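You operate a simulated robot arm through the tools that you are given. There is no shell and no other tool.

You are at the controls of a simulated robot arm. One attempt, no reset.

JOB
Fit the two loose tiles in their numbered wells, then move the red score marker to 6.
Fine: turn the dial to round 4; leave the other markers.

It is judged by the outcome, as a careful person would: the job done as asked, and still so three seconds after it is handed in. It fails if anything else is knocked over, pushed out of place, dropped, spilled or broken.

ROBOT AND FRAMES
A 7-joint arm with a two-finger gripper, fixed in place. Base frame: the origin is at the foot of the arm, x ahead of it, y to its left, z up; the work surface is at about z = 0. Readings come in m, rad, newtons and seconds.
With the tool pointing down near the work surface it reaches from about 0.16 to 0.38 m from the base axis. Its first joint turns from -1.257 to 1.257 rad. Payload 0.6 kg.
The TCP is the grasp point between the finger pads, 0.022 m short of the fingertips. In the tool frame z runs along the fingers and y along their closing line. The gripper opens to 0.092 m; its body begins 0.065 m behind the TCP.
Orientation is told as [roll, pitch, yaw] about the base's x, y, z axes, in that order, counted from this pose: with the fingers straight down and closing along the base's y, the tool's x points along the base's -x, its y along +y and its z along -z.

CONTROLS
- The arm moves only by the tool jog_arm. Its argument "rows" is a list of rows, each an object of numbers (a shift or turn left out is 0, a gripper value left out holds the last): "ax", "ay", "az": the turn, a rotation vector about the tool's x, y, z in units of 5 degrees (1.0 is 5 degrees); "dx", "dy", "dz": the shift along the tool's x, y, z in units of 50 mm (1.0 is 50 mm); "hand": the gripper command, from -1 (shut) to 1 (fully open), values between in proportion. In form: [{"ax": .., "ay": .., "az": .., "dx": .., "dy": .., "dz": .., "hand": ..}, ...]. A call has 1 to 20 rows; each row shifts and turns the commanded pose from where the row before left it, along the tool's axes as they then stand. A call with a number of a shift or a turn outside -1 to 1 is refused whole. Each row takes 0.2 s and may step no farther than 0.05 m and 0.15 rad from the row before; otherwise, or with a gripper value out of range, the whole call is refused. Where a pose cannot be reached the arm comes as near as it can. A force on the tool above 40 N (or 10 N above the force at the start of the call, whichever is more), or a blocked arm, ends the call early, and 0.2 s more pass. Each finger travels about 0.0599 m/s and halts on what it meets, pressing with about 26 N; the grip force reading is that of the motor and also rises with nothing between the fingers. The clock runs only during rows and for 0.2 s after the last one: add rows that do not move to give the fingers time. The reply holds the time, the measured pose of the TCP, the force on the tool along the base axes, the opening and the grip force, in the units named above and with some noise, with the torque about the TCP (base axes, N m) and any sound that the robot's microphone picked up.
- Cameras (640 x 400 px; columns grow to the right, rows downward): "scene" is fixed at [0.0589, -0.2748, 0.4053]; the picture's right is [0.73, -0.69, 0.00], its down [-0.37, -0.39, -0.85] and it looks along [0.58, 0.61, -0.53] (base axes); focal length 214 px, centre (320, 200). "wrist" rides on the gripper at [0.071, 0.019, -0.102] in the tool frame; the picture's right is [-0.26, 0.97, 0.00], its down [-0.75, -0.20, -0.62] and it looks along [-0.60, -0.16, 0.78] (tool axes); focal length 280 px, centre (320, 200). There is no depth. A picture from a camera that has moved, and an enlarged one, comes with that camera's place and axes in the base frame and with its lens.
- get_image(camera): a new picture of that camera. The clock stands still meanwhile.
- zoom(camera, box): a new picture of the part [left, top, right, bottom] of that camera's present view, enlarged. The clock stands still meanwhile.
- hand_in(): hands the job in; it is judged then, once.

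Nothing tells you positions but the pictures and the camera data. Unless the task says otherwise, let go and move clear before handing in.

The tools are called after "Request:" as a command line: name --argument value ..., lists and objects as JSON in quotes. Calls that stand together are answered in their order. jog_arm: Moves the arm, as the interface text tells. Its arguments: {"type":"object","properties":{"rows":{"type":"array","items":{"type":"object","properties":{"ax":{"type":"number"},"ay":{"type":"number"},"az":{"type":"number"},"dx":{"type":"number"},"dy":{"type":"number"},"dz":{"type":"number"},"hand":{"type":"number"}}}}},"required":["rows"]} The other tools are called the same way: get_image (camera) takes a picture; zoom (camera, box) takes an enlarged picture of a part of a camera's view; hand_in () hands the job in.

At the start:

```text
time_s: 0.0
tcp_pos: [0.2418, 0.0595, 0.297]
ee_rot: [0.001, -0.001, 0.0]
wrist_force: [-0.2, -0.1, 0.7]
wrist_torque: [0.0, 0.0, 0.02]
finger_gap: 0.0919
finger_force: 0.0
```

scene: 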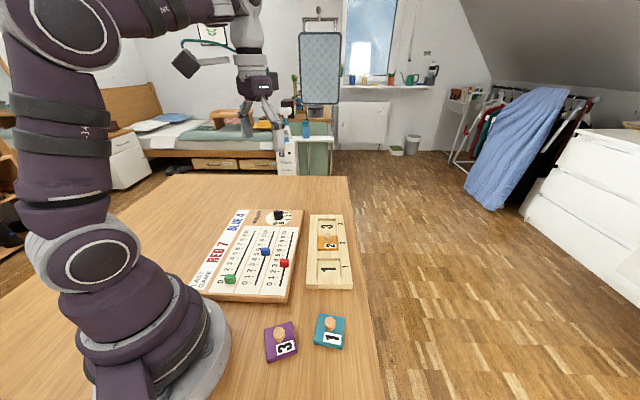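
wrist: 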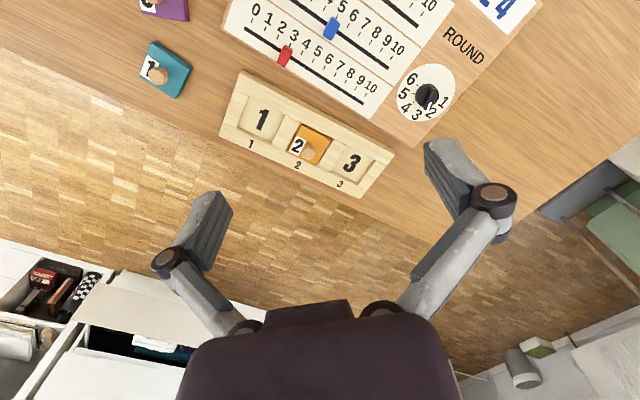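

I see a score board with three slider markers and a round dial, a tray with wells 1–3 (2 already filled), and two loose tiles (purple 3, teal 1) on the table. I'll take enlarged pictures first to locate everything.

Request:
zoom --camera "scene" --box '[190, 200, 370, 312]'

Request:
zoom --camera "scene" --box '[240, 290, 370, 372]'

Request:
zoom --camera "wrist" --box '[120, 0, 480, 210]'

```text
3.56 times, centred on (280, 256) of scene
camera zoom: at [0.0589, -0.2748, 0.4053], right [0.73, -0.69, 0.0], down [-0.37, -0.39, -0.85], along [0.58, 0.61, -0.53], focal length 763 px, centre (462, 1)
```

zoom: 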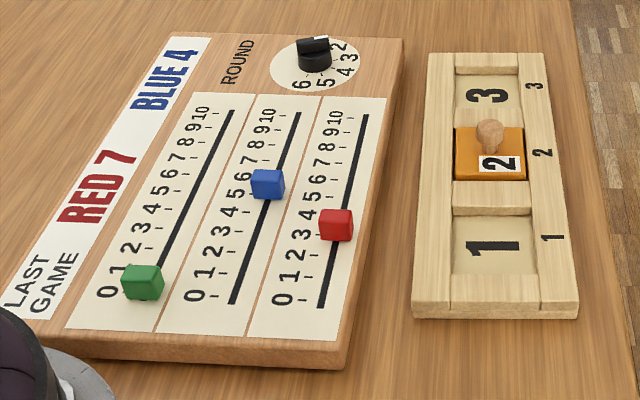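

```text
4.88 times, centred on (305, 331) of scene
camera zoom: at [0.0589, -0.2748, 0.4053], right [0.73, -0.69, 0.0], down [-0.37, -0.39, -0.85], along [0.58, 0.61, -0.53], focal length 1046 px, centre (393, -439)
```

zoom: 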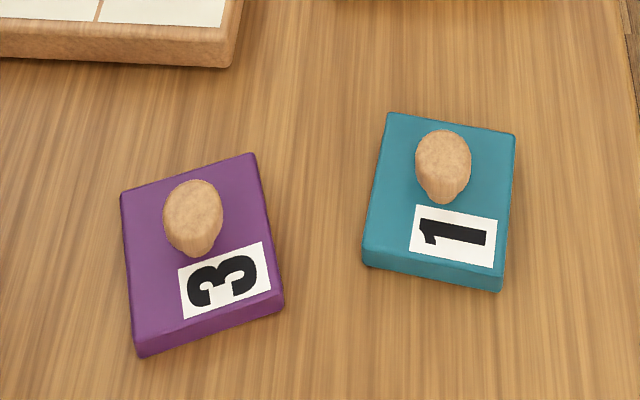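

```text
1.78 times, centred on (300, 105) of wrist
camera zoom: at [0.17, 0.0803, 0.3989], right [0.26, 0.97, 0.0], down [0.75, -0.2, 0.62], along [0.6, -0.16, -0.78], focal length 498 px, centre (356, 369)
```

zoom: 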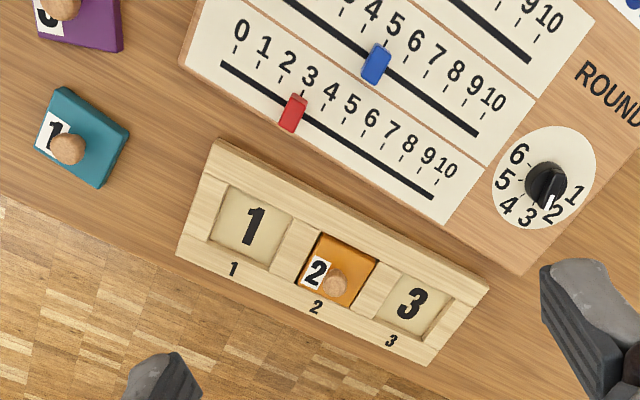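

The tray lies at about 46° to the base axes. Well 1 is near (0.31,-0.03) and well 3 near (0.41,0.066). The teal tile 1 is near (0.209,-0.142) and the purple tile 3 near (0.135,-0.097). I'll move the wrist camera above the teal tile for a closer look.

Request:
jog_arm --rows '[{"dx": 0.1, "dy": -0.67, "dz": 0.5, "hand": 1}, {"dx": 0.1, "dy": -0.67, "dz": 0.5}, {"dx": 0.1, "dy": -0.67, "dz": 0.5}, {"dx": 0.1, "dy": -0.67, "dz": 0.5}, {"dx": 0.1, "dy": -0.67, "dz": 0.5}, {"dx": 0.16, "dy": -0.68, "dz": 0.5}, {}]'

Request:
get_image --camera "wrist"

Request:
get_image --camera "scene"

```text
time_s: 1.6
tcp_pos: [0.2134, -0.141, 0.1468]
ee_rot: [0.0, -0.001, -0.001]
wrist_force: [0.9, 0.1, 0.4]
wrist_torque: [0.0, 0.0, -0.02]
finger_gap: 0.092
finger_force: 0.0
```

```text
taken
camera wrist: at [0.1423, -0.1213, 0.2479], right [0.26, 0.97, 0.0], down [0.75, -0.2, 0.63], along [0.6, -0.16, -0.78], focal length 280 px, centre (320, 200)
```

wrist: 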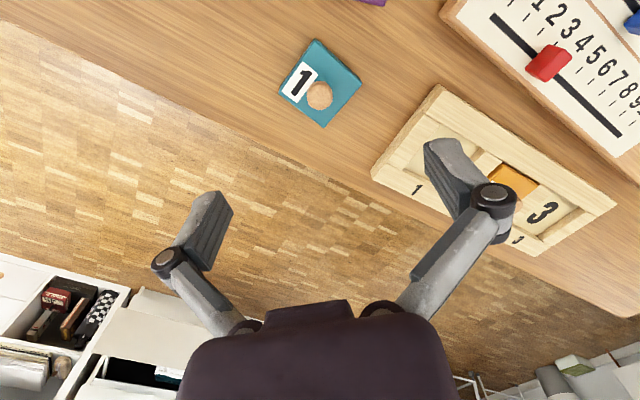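

```text
taken
```

scene: 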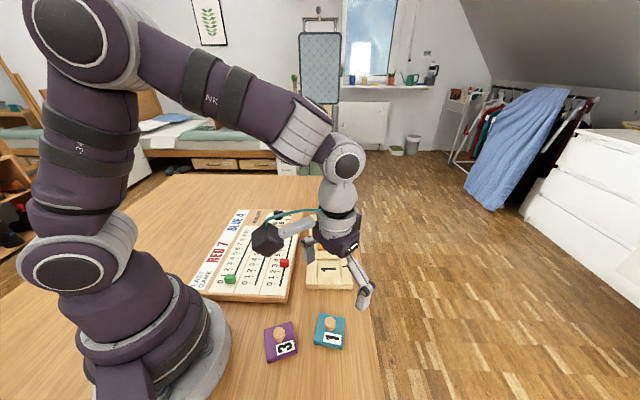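

The teal tile's centre comes out near (0.209,-0.141), with its knob in the middle. I'll enlarge the tile and the tray from here.

Request:
zoom --camera "wrist" --box '[256, 24, 384, 136]'

Request:
zoom --camera "scene" --box '[256, 306, 356, 368]'

Request:
zoom --camera "wrist" --box '[440, 0, 640, 130]'

```text
3.57 times, centred on (320, 80) of wrist
camera zoom: at [0.1423, -0.1213, 0.2479], right [0.26, 0.97, 0.0], down [0.75, -0.2, 0.63], along [0.6, -0.16, -0.78], focal length 1001 px, centre (320, 629)
```

zoom: 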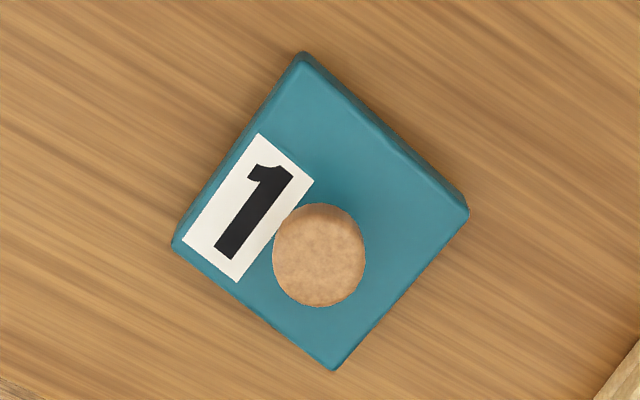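

```text
6.40 times, centred on (306, 337) of scene
camera zoom: at [0.0589, -0.2748, 0.4053], right [0.73, -0.69, 0.0], down [-0.37, -0.39, -0.85], along [0.58, 0.61, -0.53], focal length 1373 px, centre (410, -677)
```

zoom: 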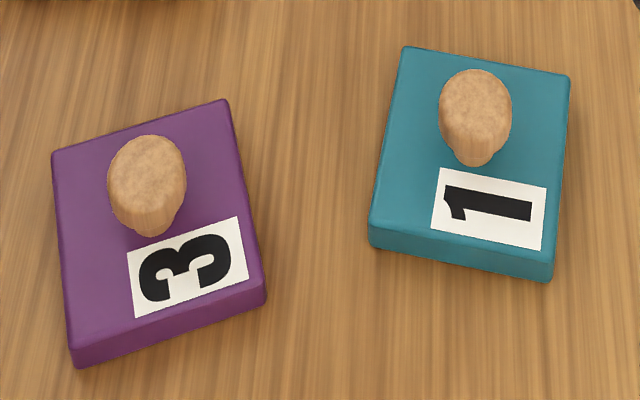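

```text
3.08 times, centred on (540, 65) of wrist
camera zoom: at [0.1423, -0.1213, 0.2479], right [0.26, 0.97, 0.0], down [0.75, -0.2, 0.63], along [0.6, -0.16, -0.78], focal length 863 px, centre (-357, 615)
```

zoom: 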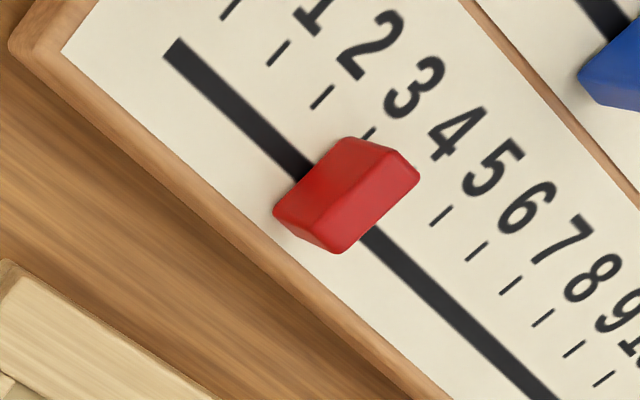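

The knobs are mushroom-shaped, about 19 mm across and topping out near z≈0.028; the tiles are about 48 mm square and 12 mm thick. Next I'll survey the tray, slots and dial from above before touching anything.

Request:
jog_arm --rows '[{"dx": -0.485, "dy": 0.555}, {"dx": -0.485, "dy": 0.555}, {"dx": -0.485, "dy": 0.555}, {"dx": -0.485, "dy": 0.555}, {}]'

Request:
get_image --camera "wrist"

Request:
zoom --camera "wrist" --box '[220, 0, 460, 150]'

```text
time_s: 2.8
tcp_pos: [0.3062, -0.03, 0.1467]
ee_rot: [-0.001, -0.001, 0.0]
wrist_force: [0.4, -0.9, 0.0]
wrist_torque: [0.02, -0.02, -0.02]
finger_gap: 0.0918
finger_force: 0.1
```

```text
taken
camera wrist: at [0.2342, -0.0091, 0.2477], right [0.26, 0.96, 0.0], down [0.75, -0.2, 0.62], along [0.6, -0.16, -0.78], focal length 280 px, centre (320, 200)
```

wrist: 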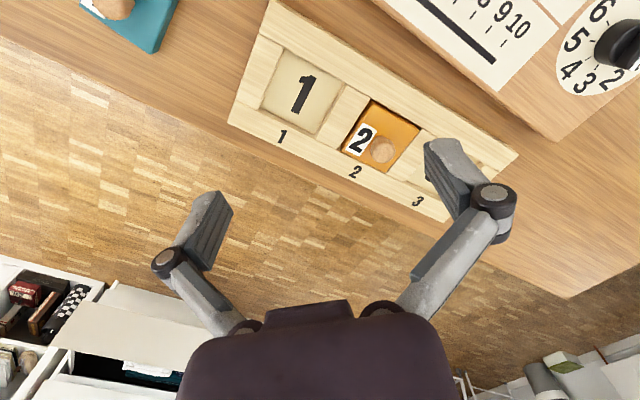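

```text
2.67 times, centred on (340, 75) of wrist
camera zoom: at [0.2342, -0.0091, 0.2477], right [0.26, 0.96, 0.0], down [0.75, -0.2, 0.62], along [0.6, -0.16, -0.78], focal length 748 px, centre (267, 533)
```

zoom: 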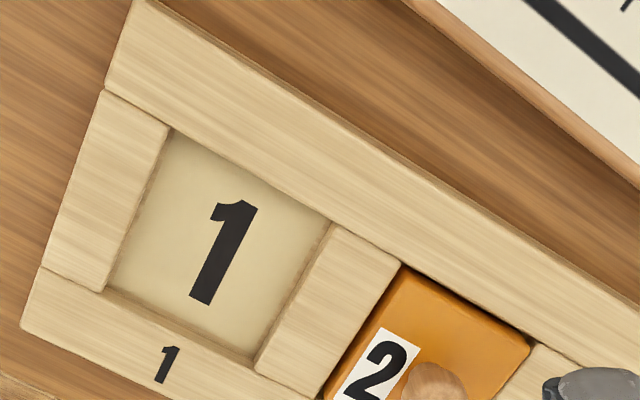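

Well 1's centre comes out near (0.305,-0.045) with edges at about 46°, and the well is about 52 mm wide. Next I'll look at well 3 and the dial.

Request:
jog_arm --rows '[{"dx": -0.2, "dy": 0.7}, {"dx": -0.2, "dy": 0.7}, {"dx": -0.2, "dy": 0.7}, {}]'

Request:
get_image --camera "wrist"

Request:
zoom --camera "wrist" --box '[180, 30, 420, 180]'

Request:
zoom --camera "wrist" --box '[350, 0, 510, 100]'

```text
time_s: 3.8
tcp_pos: [0.3324, 0.0788, 0.1476]
ee_rot: [0.001, 0.001, 0.002]
wrist_force: [0.4, 0.1, -0.2]
wrist_torque: [-0.01, 0.04, -0.04]
finger_gap: 0.0921
finger_force: 0.0
```

```text
taken
camera wrist: at [0.2613, 0.0994, 0.2489], right [0.26, 0.97, 0.0], down [0.75, -0.2, 0.62], along [0.6, -0.16, -0.78], focal length 280 px, centre (320, 200)
```

wrist: 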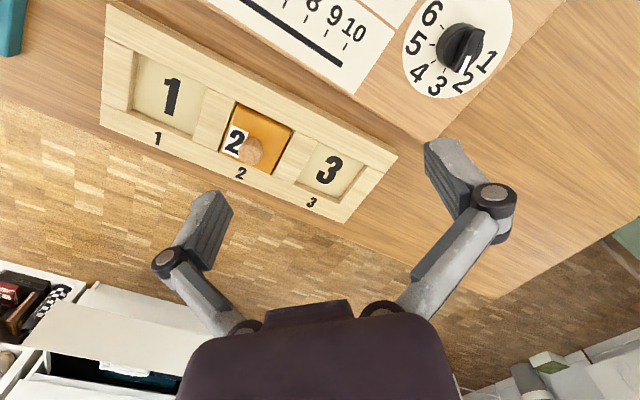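

```text
2.67 times, centred on (300, 105) of wrist
camera zoom: at [0.2613, 0.0994, 0.2489], right [0.26, 0.97, 0.0], down [0.75, -0.2, 0.62], along [0.6, -0.16, -0.78], focal length 748 px, centre (373, 453)
```

zoom: 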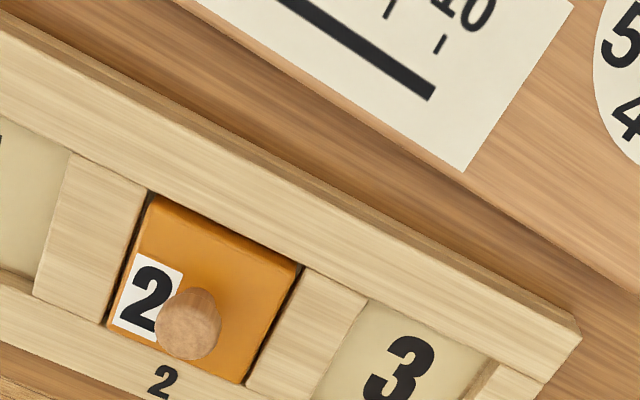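

```text
4.00 times, centred on (430, 50) of wrist
camera zoom: at [0.2613, 0.0994, 0.2489], right [0.26, 0.97, 0.0], down [0.75, -0.2, 0.62], along [0.6, -0.16, -0.78], focal length 1122 px, centre (-120, 800)
```

zoom: 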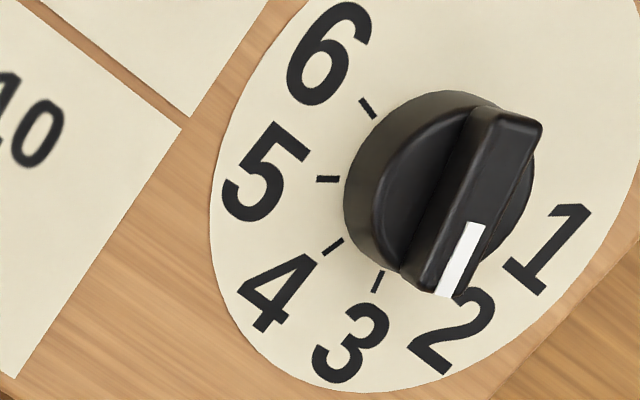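

The dial pointer is around 2, and its centre is near (0.325,0.185). I'll zoom in on well 3, the dial from the scene side, and the red slot.

Request:
zoom --camera "wrist" --box '[190, 90, 414, 230]'

Request:
zoom --camera "scene" --box '[240, 200, 320, 250]'

Request:
zoom --camera "scene" --box '[295, 205, 375, 300]'

```text
2.86 times, centred on (302, 160) of wrist
camera zoom: at [0.2613, 0.0994, 0.2489], right [0.26, 0.97, 0.0], down [0.75, -0.2, 0.62], along [0.6, -0.16, -0.78], focal length 801 px, centre (371, 314)
```

zoom: 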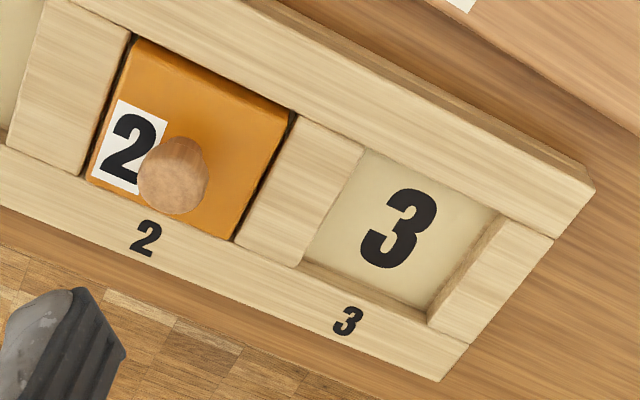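

```text
8.00 times, centred on (280, 225) of scene
camera zoom: at [0.0589, -0.2748, 0.4053], right [0.73, -0.69, 0.0], down [-0.37, -0.39, -0.85], along [0.58, 0.61, -0.53], focal length 1716 px, centre (640, 0)
```

zoom: 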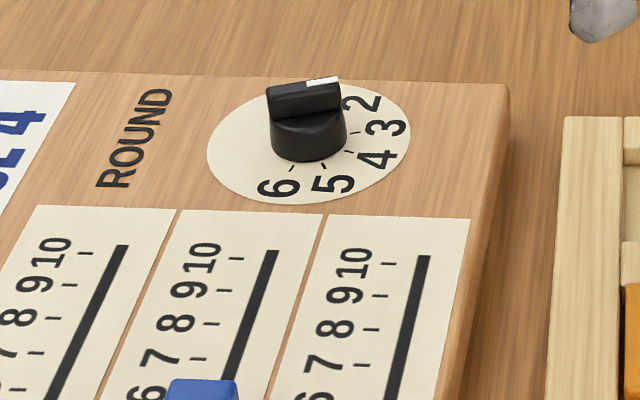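

```text
4.21 times, centred on (335, 252) of scene
camera zoom: at [0.0589, -0.2748, 0.4053], right [0.73, -0.69, 0.0], down [-0.37, -0.39, -0.85], along [0.58, 0.61, -0.53], focal length 903 px, centre (257, -21)
```

zoom: 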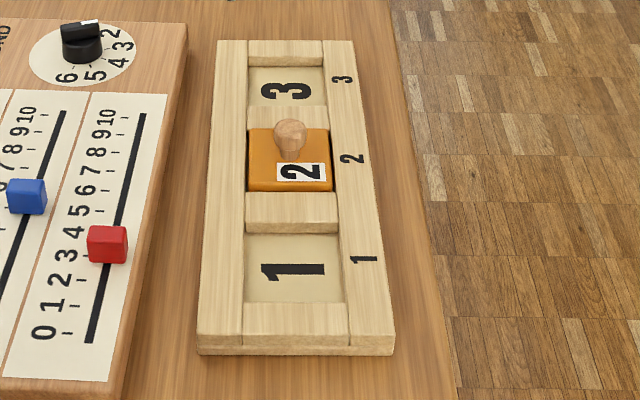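

Tile 1's knob is near (0.211,-0.140), and the tile needs about +10° of yaw to match the tray. I'll go over it with the gripper half open and come down in stages.

Request:
jog_arm --rows '[{"dx": 0.405, "dy": -0.729, "hand": 0.0}, {"dx": 0.405, "dy": -0.729}, {"dx": 0.405, "dy": -0.729}, {"dx": 0.405, "dy": -0.729}, {"dx": 0.405, "dy": -0.729}, {"dx": 0.405, "dy": -0.729}, {"dz": 0.6}, {"dz": 0.6}, {"dz": 0.3}, {}]'

Request:
get_image --camera "wrist"

Request:
zoom --camera "scene" --box '[260, 260, 400, 360]'

```text
time_s: 6.0
tcp_pos: [0.2143, -0.1451, 0.0747]
ee_rot: [0.0, 0.001, 0.0]
wrist_force: [0.0, 0.0, -0.4]
wrist_torque: [-0.01, -0.01, -0.01]
finger_gap: 0.0459
finger_force: 0.0
```

```text
taken
camera wrist: at [0.143, -0.1242, 0.1764], right [0.26, 0.97, 0.0], down [0.75, -0.2, 0.62], along [0.6, -0.16, -0.78], focal length 280 px, centre (320, 200)
```

wrist: 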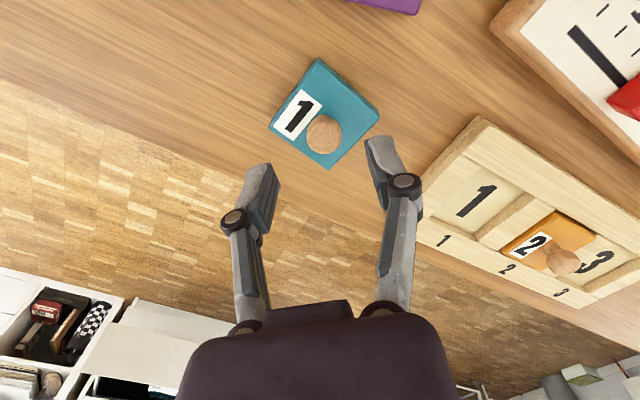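

```text
4.00 times, centred on (330, 310) of scene
camera zoom: at [0.0589, -0.2748, 0.4053], right [0.73, -0.69, 0.0], down [-0.37, -0.39, -0.85], along [0.58, 0.61, -0.53], focal length 858 px, centre (280, -240)
```

zoom: 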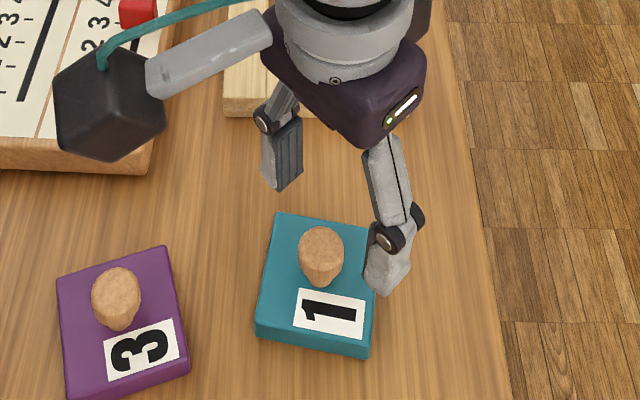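

The arm had not settled before that reading; by command the tool is at (0.2143,-0.1447,0.072). I'll correct toward the knob, let it settle, and look again.

Request:
jog_arm --rows '[{"dx": 0.07, "dy": 0.09}, {"dz": 0.2}, {}, {}, {}]'

Request:
zoom --camera "wrist" --box '[220, 60, 440, 240]'

Request:
zoom --camera "scene" --box '[290, 280, 380, 350]'

```text
time_s: 7.2
tcp_pos: [0.2092, -0.1384, 0.0632]
ee_rot: [0.0, 0.001, 0.0]
wrist_force: [0.1, 0.3, 0.3]
wrist_torque: [-0.03, -0.04, -0.01]
finger_gap: 0.046
finger_force: 0.0
```

```text
2.22 times, centred on (330, 150) of wrist
camera zoom: at [0.1388, -0.1191, 0.1642], right [0.26, 0.97, 0.0], down [0.75, -0.2, 0.62], along [0.6, -0.16, -0.78], focal length 623 px, centre (298, 311)
```

zoom: 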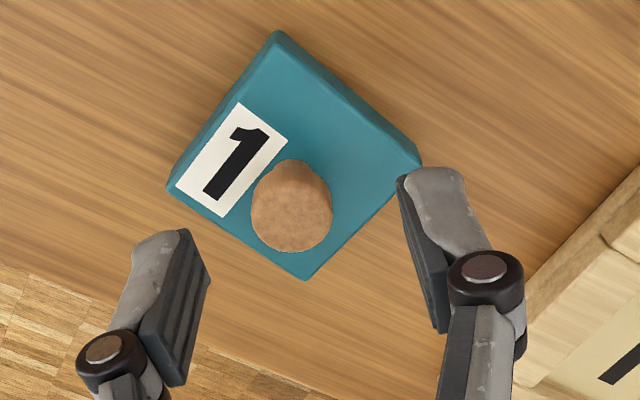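

```text
5.71 times, centred on (335, 315) of scene
camera zoom: at [0.0589, -0.2748, 0.4053], right [0.73, -0.69, 0.0], down [-0.37, -0.39, -0.85], along [0.58, 0.61, -0.53], focal length 1226 px, centre (234, -457)
```

zoom: 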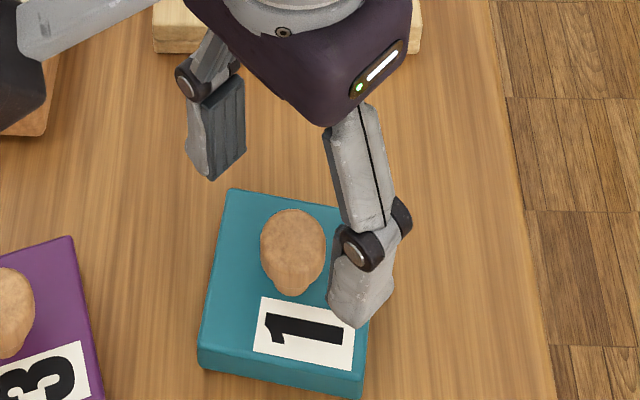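

The knob sits about 2 mm ahead of and 2 mm to the right of the tool. I'll shift by that much and descend to about z=0.040.

Request:
jog_arm --rows '[{"dx": -0.045, "dy": -0.045}, {"dz": 0.22}, {"dz": 0.22}, {}, {}, {}]'

Request:
zoom --camera "wrist" --box '[220, 80, 440, 240]'

Request:
zoom --camera "scene" --box '[290, 290, 370, 350]'

```text
time_s: 8.6
tcp_pos: [0.2122, -0.1419, 0.0412]
ee_rot: [-0.001, 0.0, 0.001]
wrist_force: [-0.3, -0.2, -0.8]
wrist_torque: [-0.02, -0.01, 0.0]
finger_gap: 0.0457
finger_force: 0.1
```

```text
2.50 times, centred on (330, 160) of wrist
camera zoom: at [0.1404, -0.121, 0.1427], right [0.26, 0.97, 0.0], down [0.75, -0.2, 0.62], along [0.6, -0.16, -0.78], focal length 701 px, centre (295, 300)
```

zoom: 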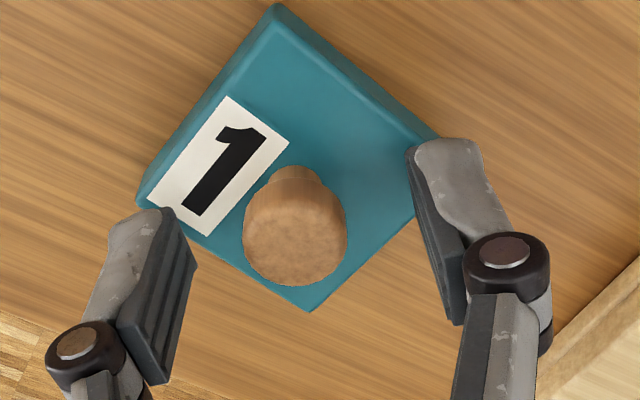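

```text
6.67 times, centred on (330, 320) of scene
camera zoom: at [0.0589, -0.2748, 0.4053], right [0.73, -0.69, 0.0], down [-0.37, -0.39, -0.85], along [0.58, 0.61, -0.53], focal length 1430 px, centre (253, -600)
```

zoom: 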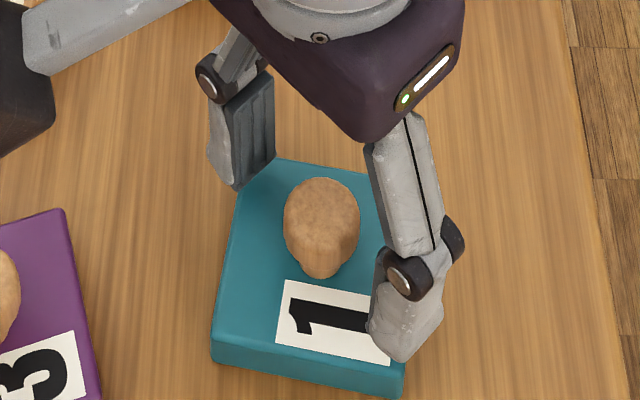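

The tool is centred on the knob to within about 1 mm. I'll drop a final 4 mm and close the fingers.

Request:
jog_arm --rows '[{"dx": -0.02, "dz": 0.08}, {}, {"hand": -1}, {}, {}, {}]'

Request:
zoom --camera "wrist" --box '[220, 80, 440, 240]'

Request:
zoom --camera "scene" --box '[290, 290, 370, 350]'

```text
time_s: 10.0
tcp_pos: [0.2124, -0.1422, 0.0364]
ee_rot: [-0.001, 0.0, 0.0]
wrist_force: [-0.9, 0.5, 0.7]
wrist_torque: [0.0, 0.01, 0.02]
finger_gap: 0.0178
finger_force: 25.9
```

```text
2.50 times, centred on (330, 160) of wrist
camera zoom: at [0.1411, -0.1211, 0.139], right [0.26, 0.97, 0.0], down [0.75, -0.2, 0.62], along [0.6, -0.16, -0.78], focal length 701 px, centre (295, 300)
```

zoom: 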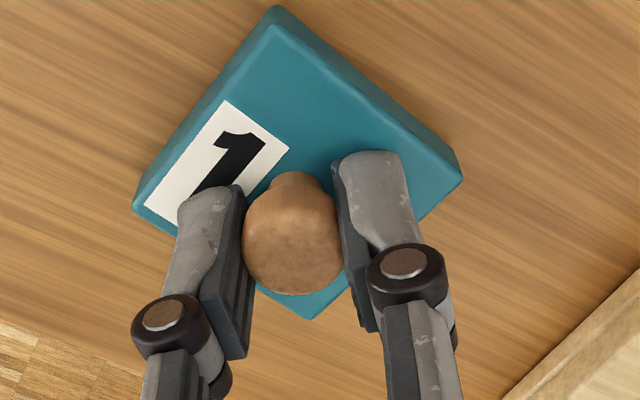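

```text
6.67 times, centred on (330, 320) of scene
camera zoom: at [0.0589, -0.2748, 0.4053], right [0.73, -0.69, 0.0], down [-0.37, -0.39, -0.85], along [0.58, 0.61, -0.53], focal length 1430 px, centre (253, -600)
```

zoom: 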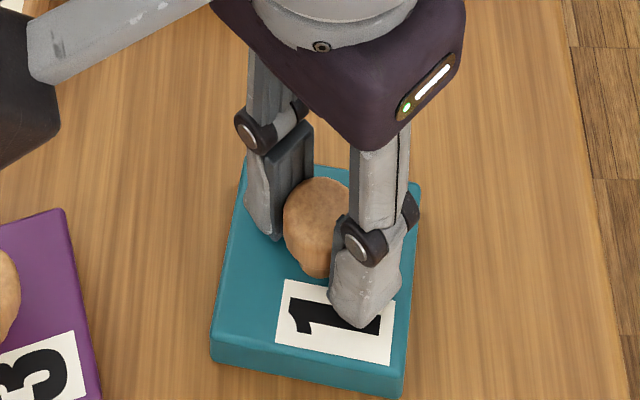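

The knob is gripped (gap 17.8 mm, 26 N). I'll lift and check the tile hangs level.

Request:
jog_arm --rows '[{"dz": -0.2}, {"dz": -0.4}, {"dz": -0.5}, {}, {}]'

Request:
get_image --camera "wrist"

Request:
zoom --camera "scene" --box '[270, 230, 390, 320]'

```text
time_s: 11.2
tcp_pos: [0.2137, -0.1415, 0.0916]
ee_rot: [-0.001, 0.0, -0.001]
wrist_force: [0.1, 0.8, -1.0]
wrist_torque: [0.0, -0.03, 0.0]
finger_gap: 0.018
finger_force: 26.2
```

```text
taken
camera wrist: at [0.1419, -0.1207, 0.1926], right [0.26, 0.97, 0.0], down [0.75, -0.2, 0.62], along [0.6, -0.16, -0.78], focal length 280 px, centre (320, 200)
```

wrist: 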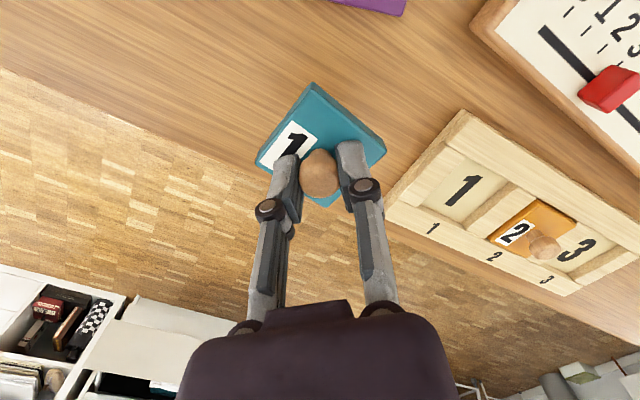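

```text
4.44 times, centred on (330, 275) of scene
camera zoom: at [0.0589, -0.2748, 0.4053], right [0.73, -0.69, 0.0], down [-0.37, -0.39, -0.85], along [0.58, 0.61, -0.53], focal length 953 px, centre (276, -133)
```

zoom: 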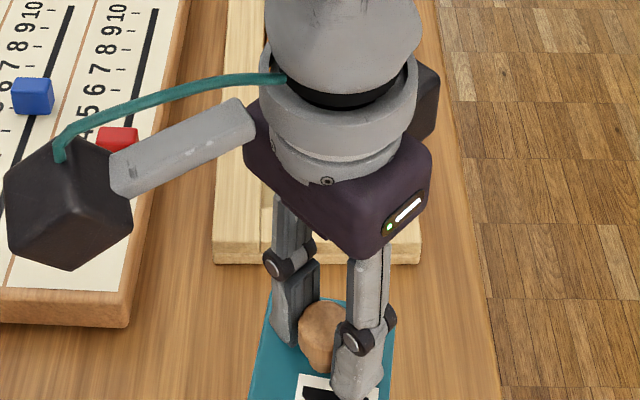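

The tile is held level. I'll carry it above well 1, turn it +10° and compare it with the well.

Request:
jog_arm --rows '[{"dx": -0.45, "dy": 0.482}, {"dx": -0.45, "dy": 0.482}, {"dx": -0.45, "dy": 0.482}, {"dx": -0.45, "dy": 0.482}, {"az": -1}, {"az": -1}, {}, {}, {}]'

Request:
get_image --camera "wrist"

Request:
zoom --camera "wrist" --box '[200, 50, 440, 230]'

Request:
zoom --camera "scene" --box '[280, 210, 380, 300]'

```text
time_s: 13.2
tcp_pos: [0.3039, -0.0447, 0.0905]
ee_rot: [0.0, 0.0, 0.175]
wrist_force: [0.4, 0.4, -0.8]
wrist_torque: [0.0, 0.02, -0.02]
finger_gap: 0.0179
finger_force: 26.3
```

```text
taken
camera wrist: at [0.2312, -0.0373, 0.1928], right [0.09, 1.0, 0.0], down [0.78, -0.07, 0.62], along [0.62, -0.06, -0.78], focal length 280 px, centre (320, 200)
```

wrist: 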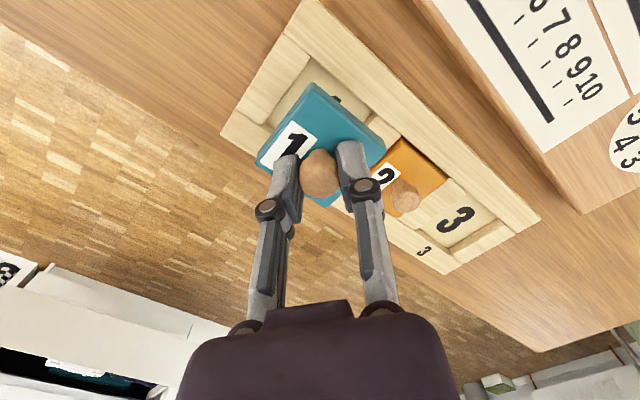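

```text
2.22 times, centred on (320, 140) of wrist
camera zoom: at [0.2312, -0.0373, 0.1928], right [0.09, 1.0, 0.0], down [0.78, -0.07, 0.62], along [0.62, -0.06, -0.78], focal length 623 px, centre (320, 333)
```

zoom: 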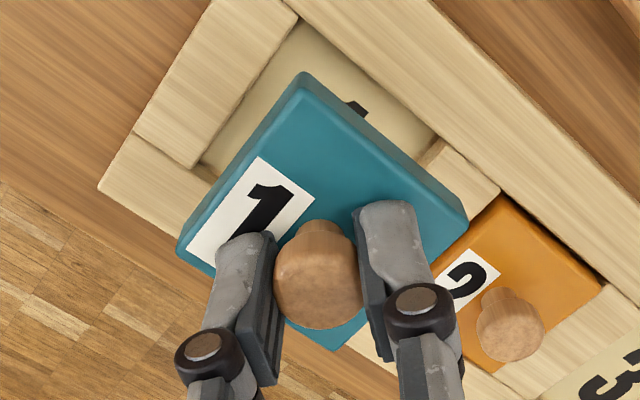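

```text
4.44 times, centred on (330, 255) of scene
camera zoom: at [0.0589, -0.2748, 0.4053], right [0.73, -0.69, 0.0], down [-0.37, -0.39, -0.85], along [0.58, 0.61, -0.53], focal length 953 px, centre (276, -44)
```

zoom: 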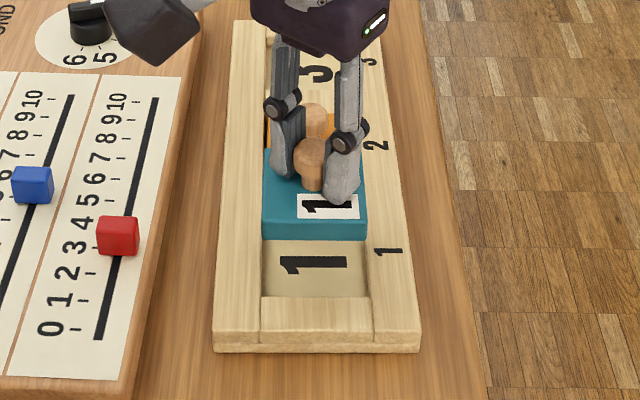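

The tile angle is within about 1° of the tray, and its centre is within about 2 mm of the well's. I'll apply a small correction and lower it to just above the rim.

Request:
jog_arm --rows '[{"az": -0.2, "dx": -0.013, "dy": -0.039}, {"dz": 0.34}, {"dz": 0.3}, {}, {}, {}]'

Request:
zoom --camera "wrist" --box '[200, 50, 440, 230]'

Request:
zoom --camera "scene" --box '[290, 230, 370, 300]'

```text
time_s: 14.6
tcp_pos: [0.3045, -0.0469, 0.0589]
ee_rot: [0.0, 0.0, 0.192]
wrist_force: [-0.3, 0.2, 0.3]
wrist_torque: [0.02, 0.02, 0.01]
finger_gap: 0.0177
finger_force: 25.0
```

```text
2.22 times, centred on (320, 140) of wrist
camera zoom: at [0.2306, -0.0412, 0.1601], right [0.07, 1.0, 0.0], down [0.78, -0.06, 0.62], along [0.62, -0.05, -0.78], focal length 623 px, centre (320, 333)
```

zoom: 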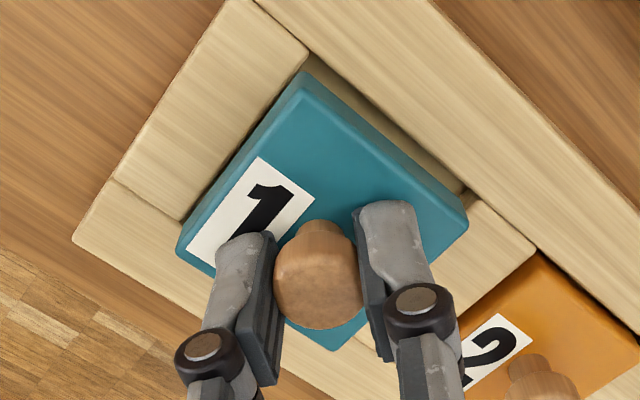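

```text
5.71 times, centred on (330, 265) of scene
camera zoom: at [0.0589, -0.2748, 0.4053], right [0.73, -0.69, 0.0], down [-0.37, -0.39, -0.85], along [0.58, 0.61, -0.53], focal length 1226 px, centre (263, -171)
```

zoom: 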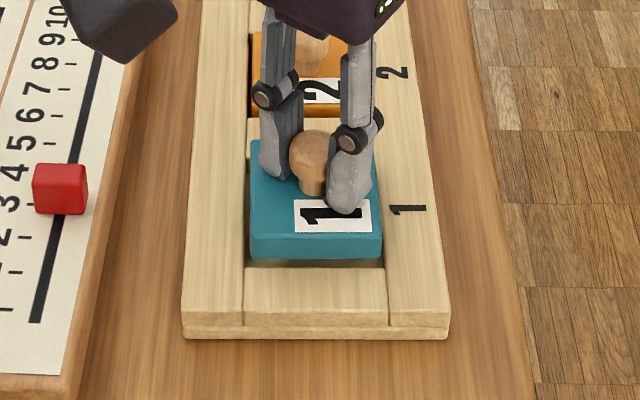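

The tile is aligned in angle but seems 2–3 mm short of the well centre in x. I'll zoom in on the tray edge to pin down its height before correcting.

Request:
zoom --camera "scene" --box '[316, 262, 372, 297]'

Request:
zoom --camera "wrist" --box '[240, 60, 400, 160]'

```text
11.43 times, centred on (344, 280) of scene
camera zoom: at [0.0589, -0.2748, 0.4053], right [0.73, -0.69, 0.0], down [-0.37, -0.39, -0.85], along [0.58, 0.61, -0.53], focal length 2451 px, centre (46, -709)
```

zoom: 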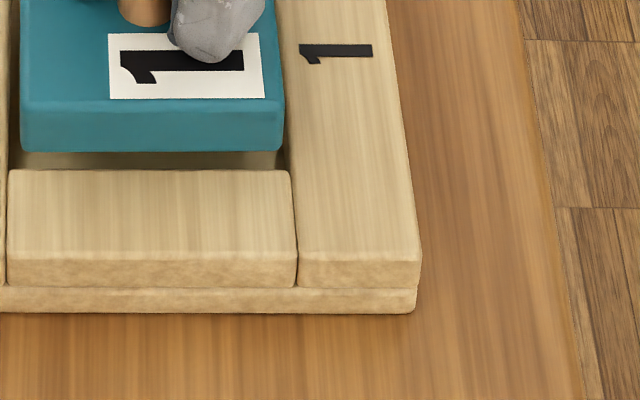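

```text
4.00 times, centred on (320, 110) of wrist
camera zoom: at [0.2306, -0.0412, 0.1601], right [0.07, 1.0, 0.0], down [0.78, -0.06, 0.62], along [0.62, -0.05, -0.78], focal length 1122 px, centre (320, 560)
```

zoom: 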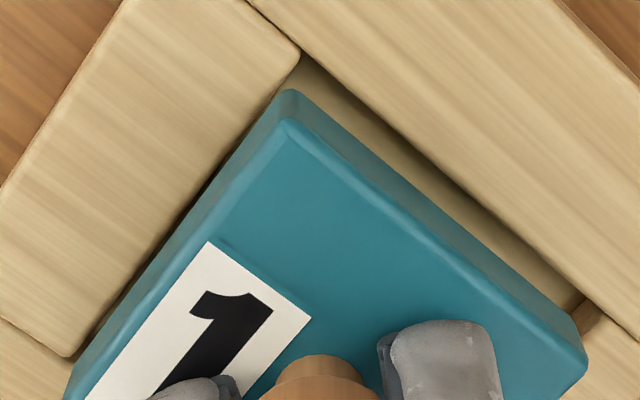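

The rim is at z≈0.016 and the well floor at about 0.007. From the gaps in both views, the tile needs about 1.6 mm in +y. I'll shift and lower gently, watching the force.

Request:
jog_arm --rows '[{"dx": -0.016, "dy": 0.03}, {}, {"dz": 0.06}, {"dz": 0.06}, {"dz": 0.05}, {}, {}]'

Request:
zoom --camera "scene" --box '[306, 250, 370, 290]'

Request:
zoom --camera "wrist" --box '[230, 60, 406, 170]'

```text
time_s: 16.2
tcp_pos: [0.3051, -0.0469, 0.0503]
ee_rot: [0.0, 0.001, 0.191]
wrist_force: [0.1, -0.1, -1.1]
wrist_torque: [-0.05, -0.02, 0.0]
finger_gap: 0.0181
finger_force: 26.0
```

```text
10.00 times, centred on (338, 270) of scene
camera zoom: at [0.0589, -0.2748, 0.4053], right [0.73, -0.69, 0.0], down [-0.37, -0.39, -0.85], along [0.58, 0.61, -0.53], focal length 2145 px, centre (140, -500)
```

zoom: 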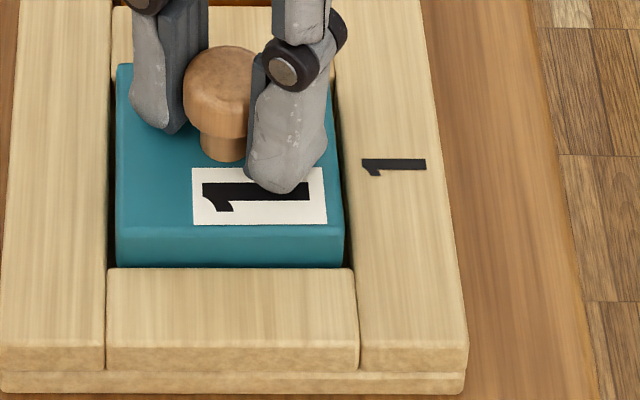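

```text
3.64 times, centred on (318, 115) of wrist
camera zoom: at [0.2314, -0.0397, 0.1522], right [0.07, 1.0, 0.0], down [0.78, -0.06, 0.62], along [0.62, -0.05, -0.78], focal length 1020 px, centre (327, 509)
```

zoom: 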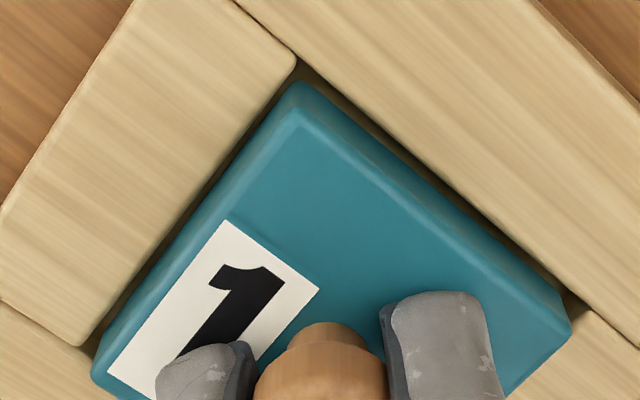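

The tile is centred sideways, has entered the well, and shows no contact force. I'll continue down slowly toward the floor.

Request:
jog_arm --rows '[{"dz": 0.04}, {"dz": 0.03}, {"dz": 0.03}, {}, {}]'

Request:
zoom --camera "scene" --box '[306, 250, 370, 290]'

Request:
zoom --camera "wrist" --box '[230, 60, 406, 170]'

```text
time_s: 17.4
tcp_pos: [0.3056, -0.0471, 0.046]
ee_rot: [0.0, -0.003, 0.192]
wrist_force: [2.0, 1.3, 7.2]
wrist_torque: [0.02, -0.03, -0.02]
finger_gap: 0.0178
finger_force: 26.4
```

```text
10.00 times, centred on (338, 270) of scene
camera zoom: at [0.0589, -0.2748, 0.4053], right [0.73, -0.69, 0.0], down [-0.37, -0.39, -0.85], along [0.58, 0.61, -0.53], focal length 2145 px, centre (140, -500)
```

zoom: 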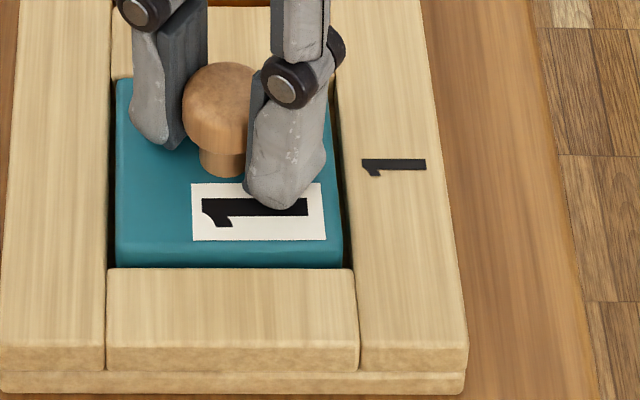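

```text
3.64 times, centred on (318, 115) of wrist
camera zoom: at [0.2314, -0.0395, 0.1467], right [0.07, 1.0, 0.0], down [0.78, -0.06, 0.63], along [0.62, -0.05, -0.78], focal length 1020 px, centre (327, 509)
```

zoom: 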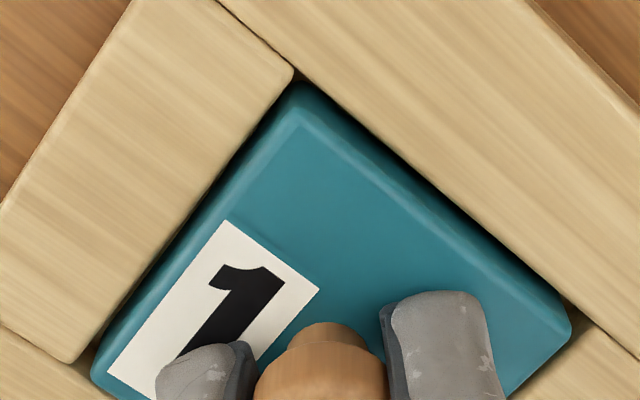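

Light contact: 7 N up, with a push along the tray's long axis. The tile is just brushing the end-wall edge, so I'll ease up, shift 1.2 mm away from that wall, and lower again.

Request:
jog_arm --rows '[{"dz": -0.03}, {"dx": -0.02, "dy": 0.013}, {}, {"dz": 0.03}, {"dz": 0.02}, {}, {}]'

Request:
zoom --camera "scene" --box '[306, 250, 370, 290]'

Request:
zoom --camera "wrist" --box '[230, 60, 406, 170]'

```text
time_s: 19.0
tcp_pos: [0.3049, -0.0442, 0.0466]
ee_rot: [-0.001, 0.0, 0.192]
wrist_force: [0.0, 0.6, 6.3]
wrist_torque: [0.0, 0.01, 0.0]
finger_gap: 0.0177
finger_force: 26.5
```

```text
10.00 times, centred on (338, 270) of scene
camera zoom: at [0.0589, -0.2748, 0.4053], right [0.73, -0.69, 0.0], down [-0.37, -0.39, -0.85], along [0.58, 0.61, -0.53], focal length 2145 px, centre (140, -500)
```

zoom: 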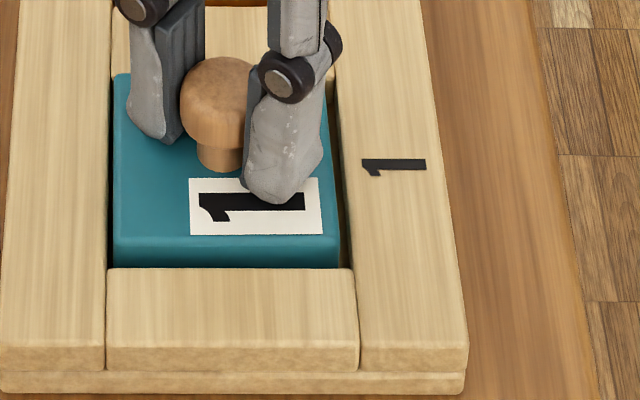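

```text
3.64 times, centred on (318, 115) of wrist
camera zoom: at [0.232, -0.0381, 0.1468], right [0.07, 1.0, 0.0], down [0.78, -0.06, 0.63], along [0.62, -0.05, -0.78], focal length 1020 px, centre (327, 509)
```

zoom: 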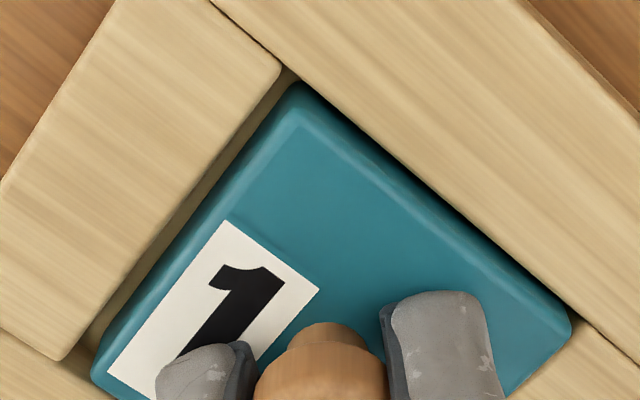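

Now the end-wall gap is open, but the tile's edge is riding the scoreboard-side rim. I'll raise it slightly, shift about 0.8 mm the other way, and lower again.

Request:
jog_arm --rows '[{"dz": -0.06}, {"dx": -0.01, "dy": -0.014}, {}, {"dz": 0.03}, {"dz": 0.02}, {}, {}]'

Request:
zoom --camera "scene" --box '[306, 250, 370, 290]'

Request:
zoom --camera "wrist" --box '[230, 60, 406, 170]'

```text
time_s: 20.6
tcp_pos: [0.3064, -0.044, 0.0464]
ee_rot: [-0.001, 0.0, 0.192]
wrist_force: [-0.1, -0.4, 0.4]
wrist_torque: [0.01, 0.04, 0.02]
finger_gap: 0.018
finger_force: 26.2
```

```text
10.00 times, centred on (338, 270) of scene
camera zoom: at [0.0589, -0.2748, 0.4053], right [0.73, -0.69, 0.0], down [-0.37, -0.39, -0.85], along [0.58, 0.61, -0.53], focal length 2145 px, centre (140, -500)
```

zoom: 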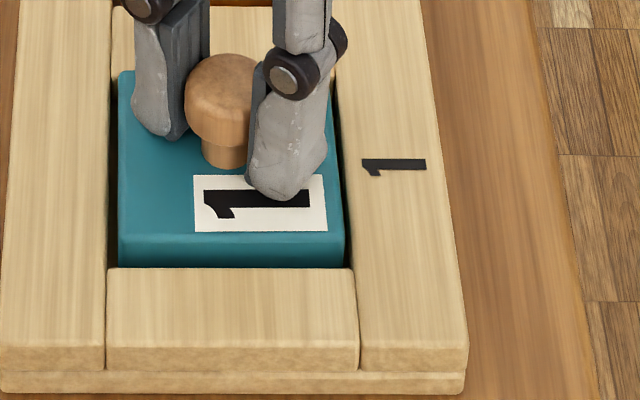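

```text
3.64 times, centred on (318, 115) of wrist
camera zoom: at [0.2331, -0.0385, 0.1474], right [0.07, 1.0, 0.0], down [0.78, -0.06, 0.62], along [0.62, -0.05, -0.78], focal length 1020 px, centre (327, 509)
```

zoom: 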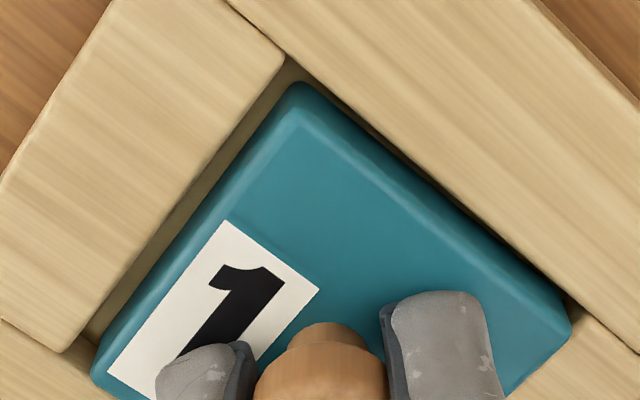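

Both gaps are now open and there is no contact force. I'll lower again in small steps.

Request:
jog_arm --rows '[{"dz": 0.03}, {"dz": 0.03}, {}, {}]'

Request:
zoom --camera "scene" --box '[306, 250, 370, 290]'

Request:
zoom --camera "wrist" --box '[230, 60, 406, 170]'

```text
time_s: 21.6
tcp_pos: [0.3073, -0.0444, 0.043]
ee_rot: [0.001, -0.001, 0.192]
wrist_force: [2.1, 0.3, 26.9]
wrist_torque: [0.0, -0.08, -0.01]
finger_gap: 0.0178
finger_force: 26.0
```

```text
10.00 times, centred on (338, 270) of scene
camera zoom: at [0.0588, -0.2748, 0.4053], right [0.73, -0.69, 0.0], down [-0.37, -0.39, -0.85], along [0.58, 0.61, -0.53], focal length 2145 px, centre (140, -500)
```

zoom: 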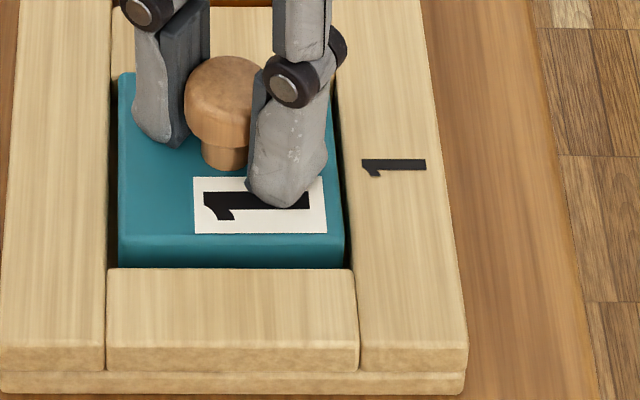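

```text
3.64 times, centred on (318, 115) of wrist
camera zoom: at [0.2333, -0.0383, 0.1444], right [0.07, 1.0, 0.0], down [0.78, -0.06, 0.63], along [0.63, -0.05, -0.78], focal length 1020 px, centre (327, 509)
```

zoom: 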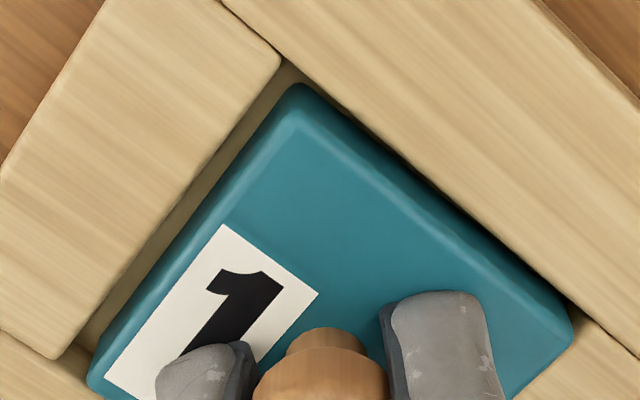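

The tile bottomed out while sitting about 4 mm from the near end wall, so it should go back about 1.5 mm. I'll relieve the force, shift it back, and set it down lightly.

Request:
jog_arm --rows '[{"dz": -0.06}, {"dx": 0.021, "dy": -0.015}, {}, {"dz": 0.02}, {}, {}]'

Request:
zoom --camera "scene" --box '[306, 250, 370, 290]'

Request:
zoom --camera "wrist" --box '[230, 60, 406, 170]'

```text
time_s: 23.0
tcp_pos: [0.306, -0.0449, 0.0441]
ee_rot: [0.001, -0.001, 0.192]
wrist_force: [0.7, -0.3, -0.8]
wrist_torque: [0.0, -0.03, 0.02]
finger_gap: 0.0178
finger_force: 25.9
```

```text
10.00 times, centred on (338, 270) of scene
camera zoom: at [0.0589, -0.2748, 0.4053], right [0.73, -0.69, 0.0], down [-0.37, -0.39, -0.85], along [0.58, 0.61, -0.53], focal length 2145 px, centre (140, -500)
```

zoom: 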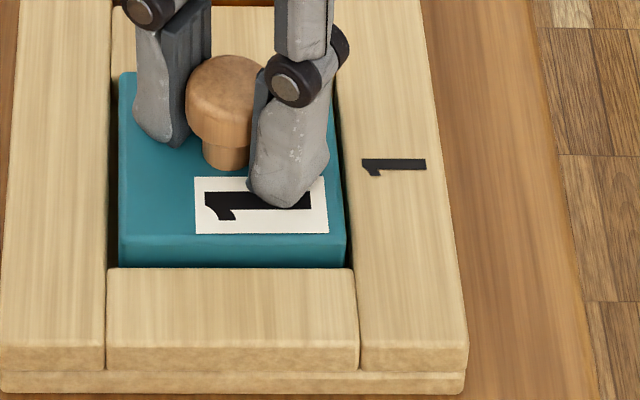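

```text
3.64 times, centred on (318, 115) of wrist
camera zoom: at [0.2326, -0.0396, 0.1465], right [0.07, 1.0, 0.0], down [0.78, -0.06, 0.62], along [0.62, -0.05, -0.78], focal length 1020 px, centre (327, 509)
```

zoom: 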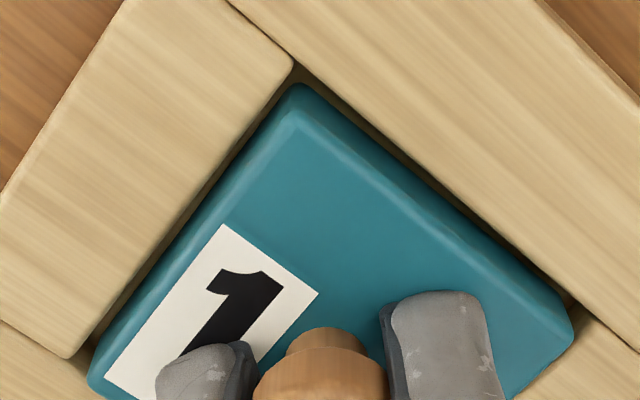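

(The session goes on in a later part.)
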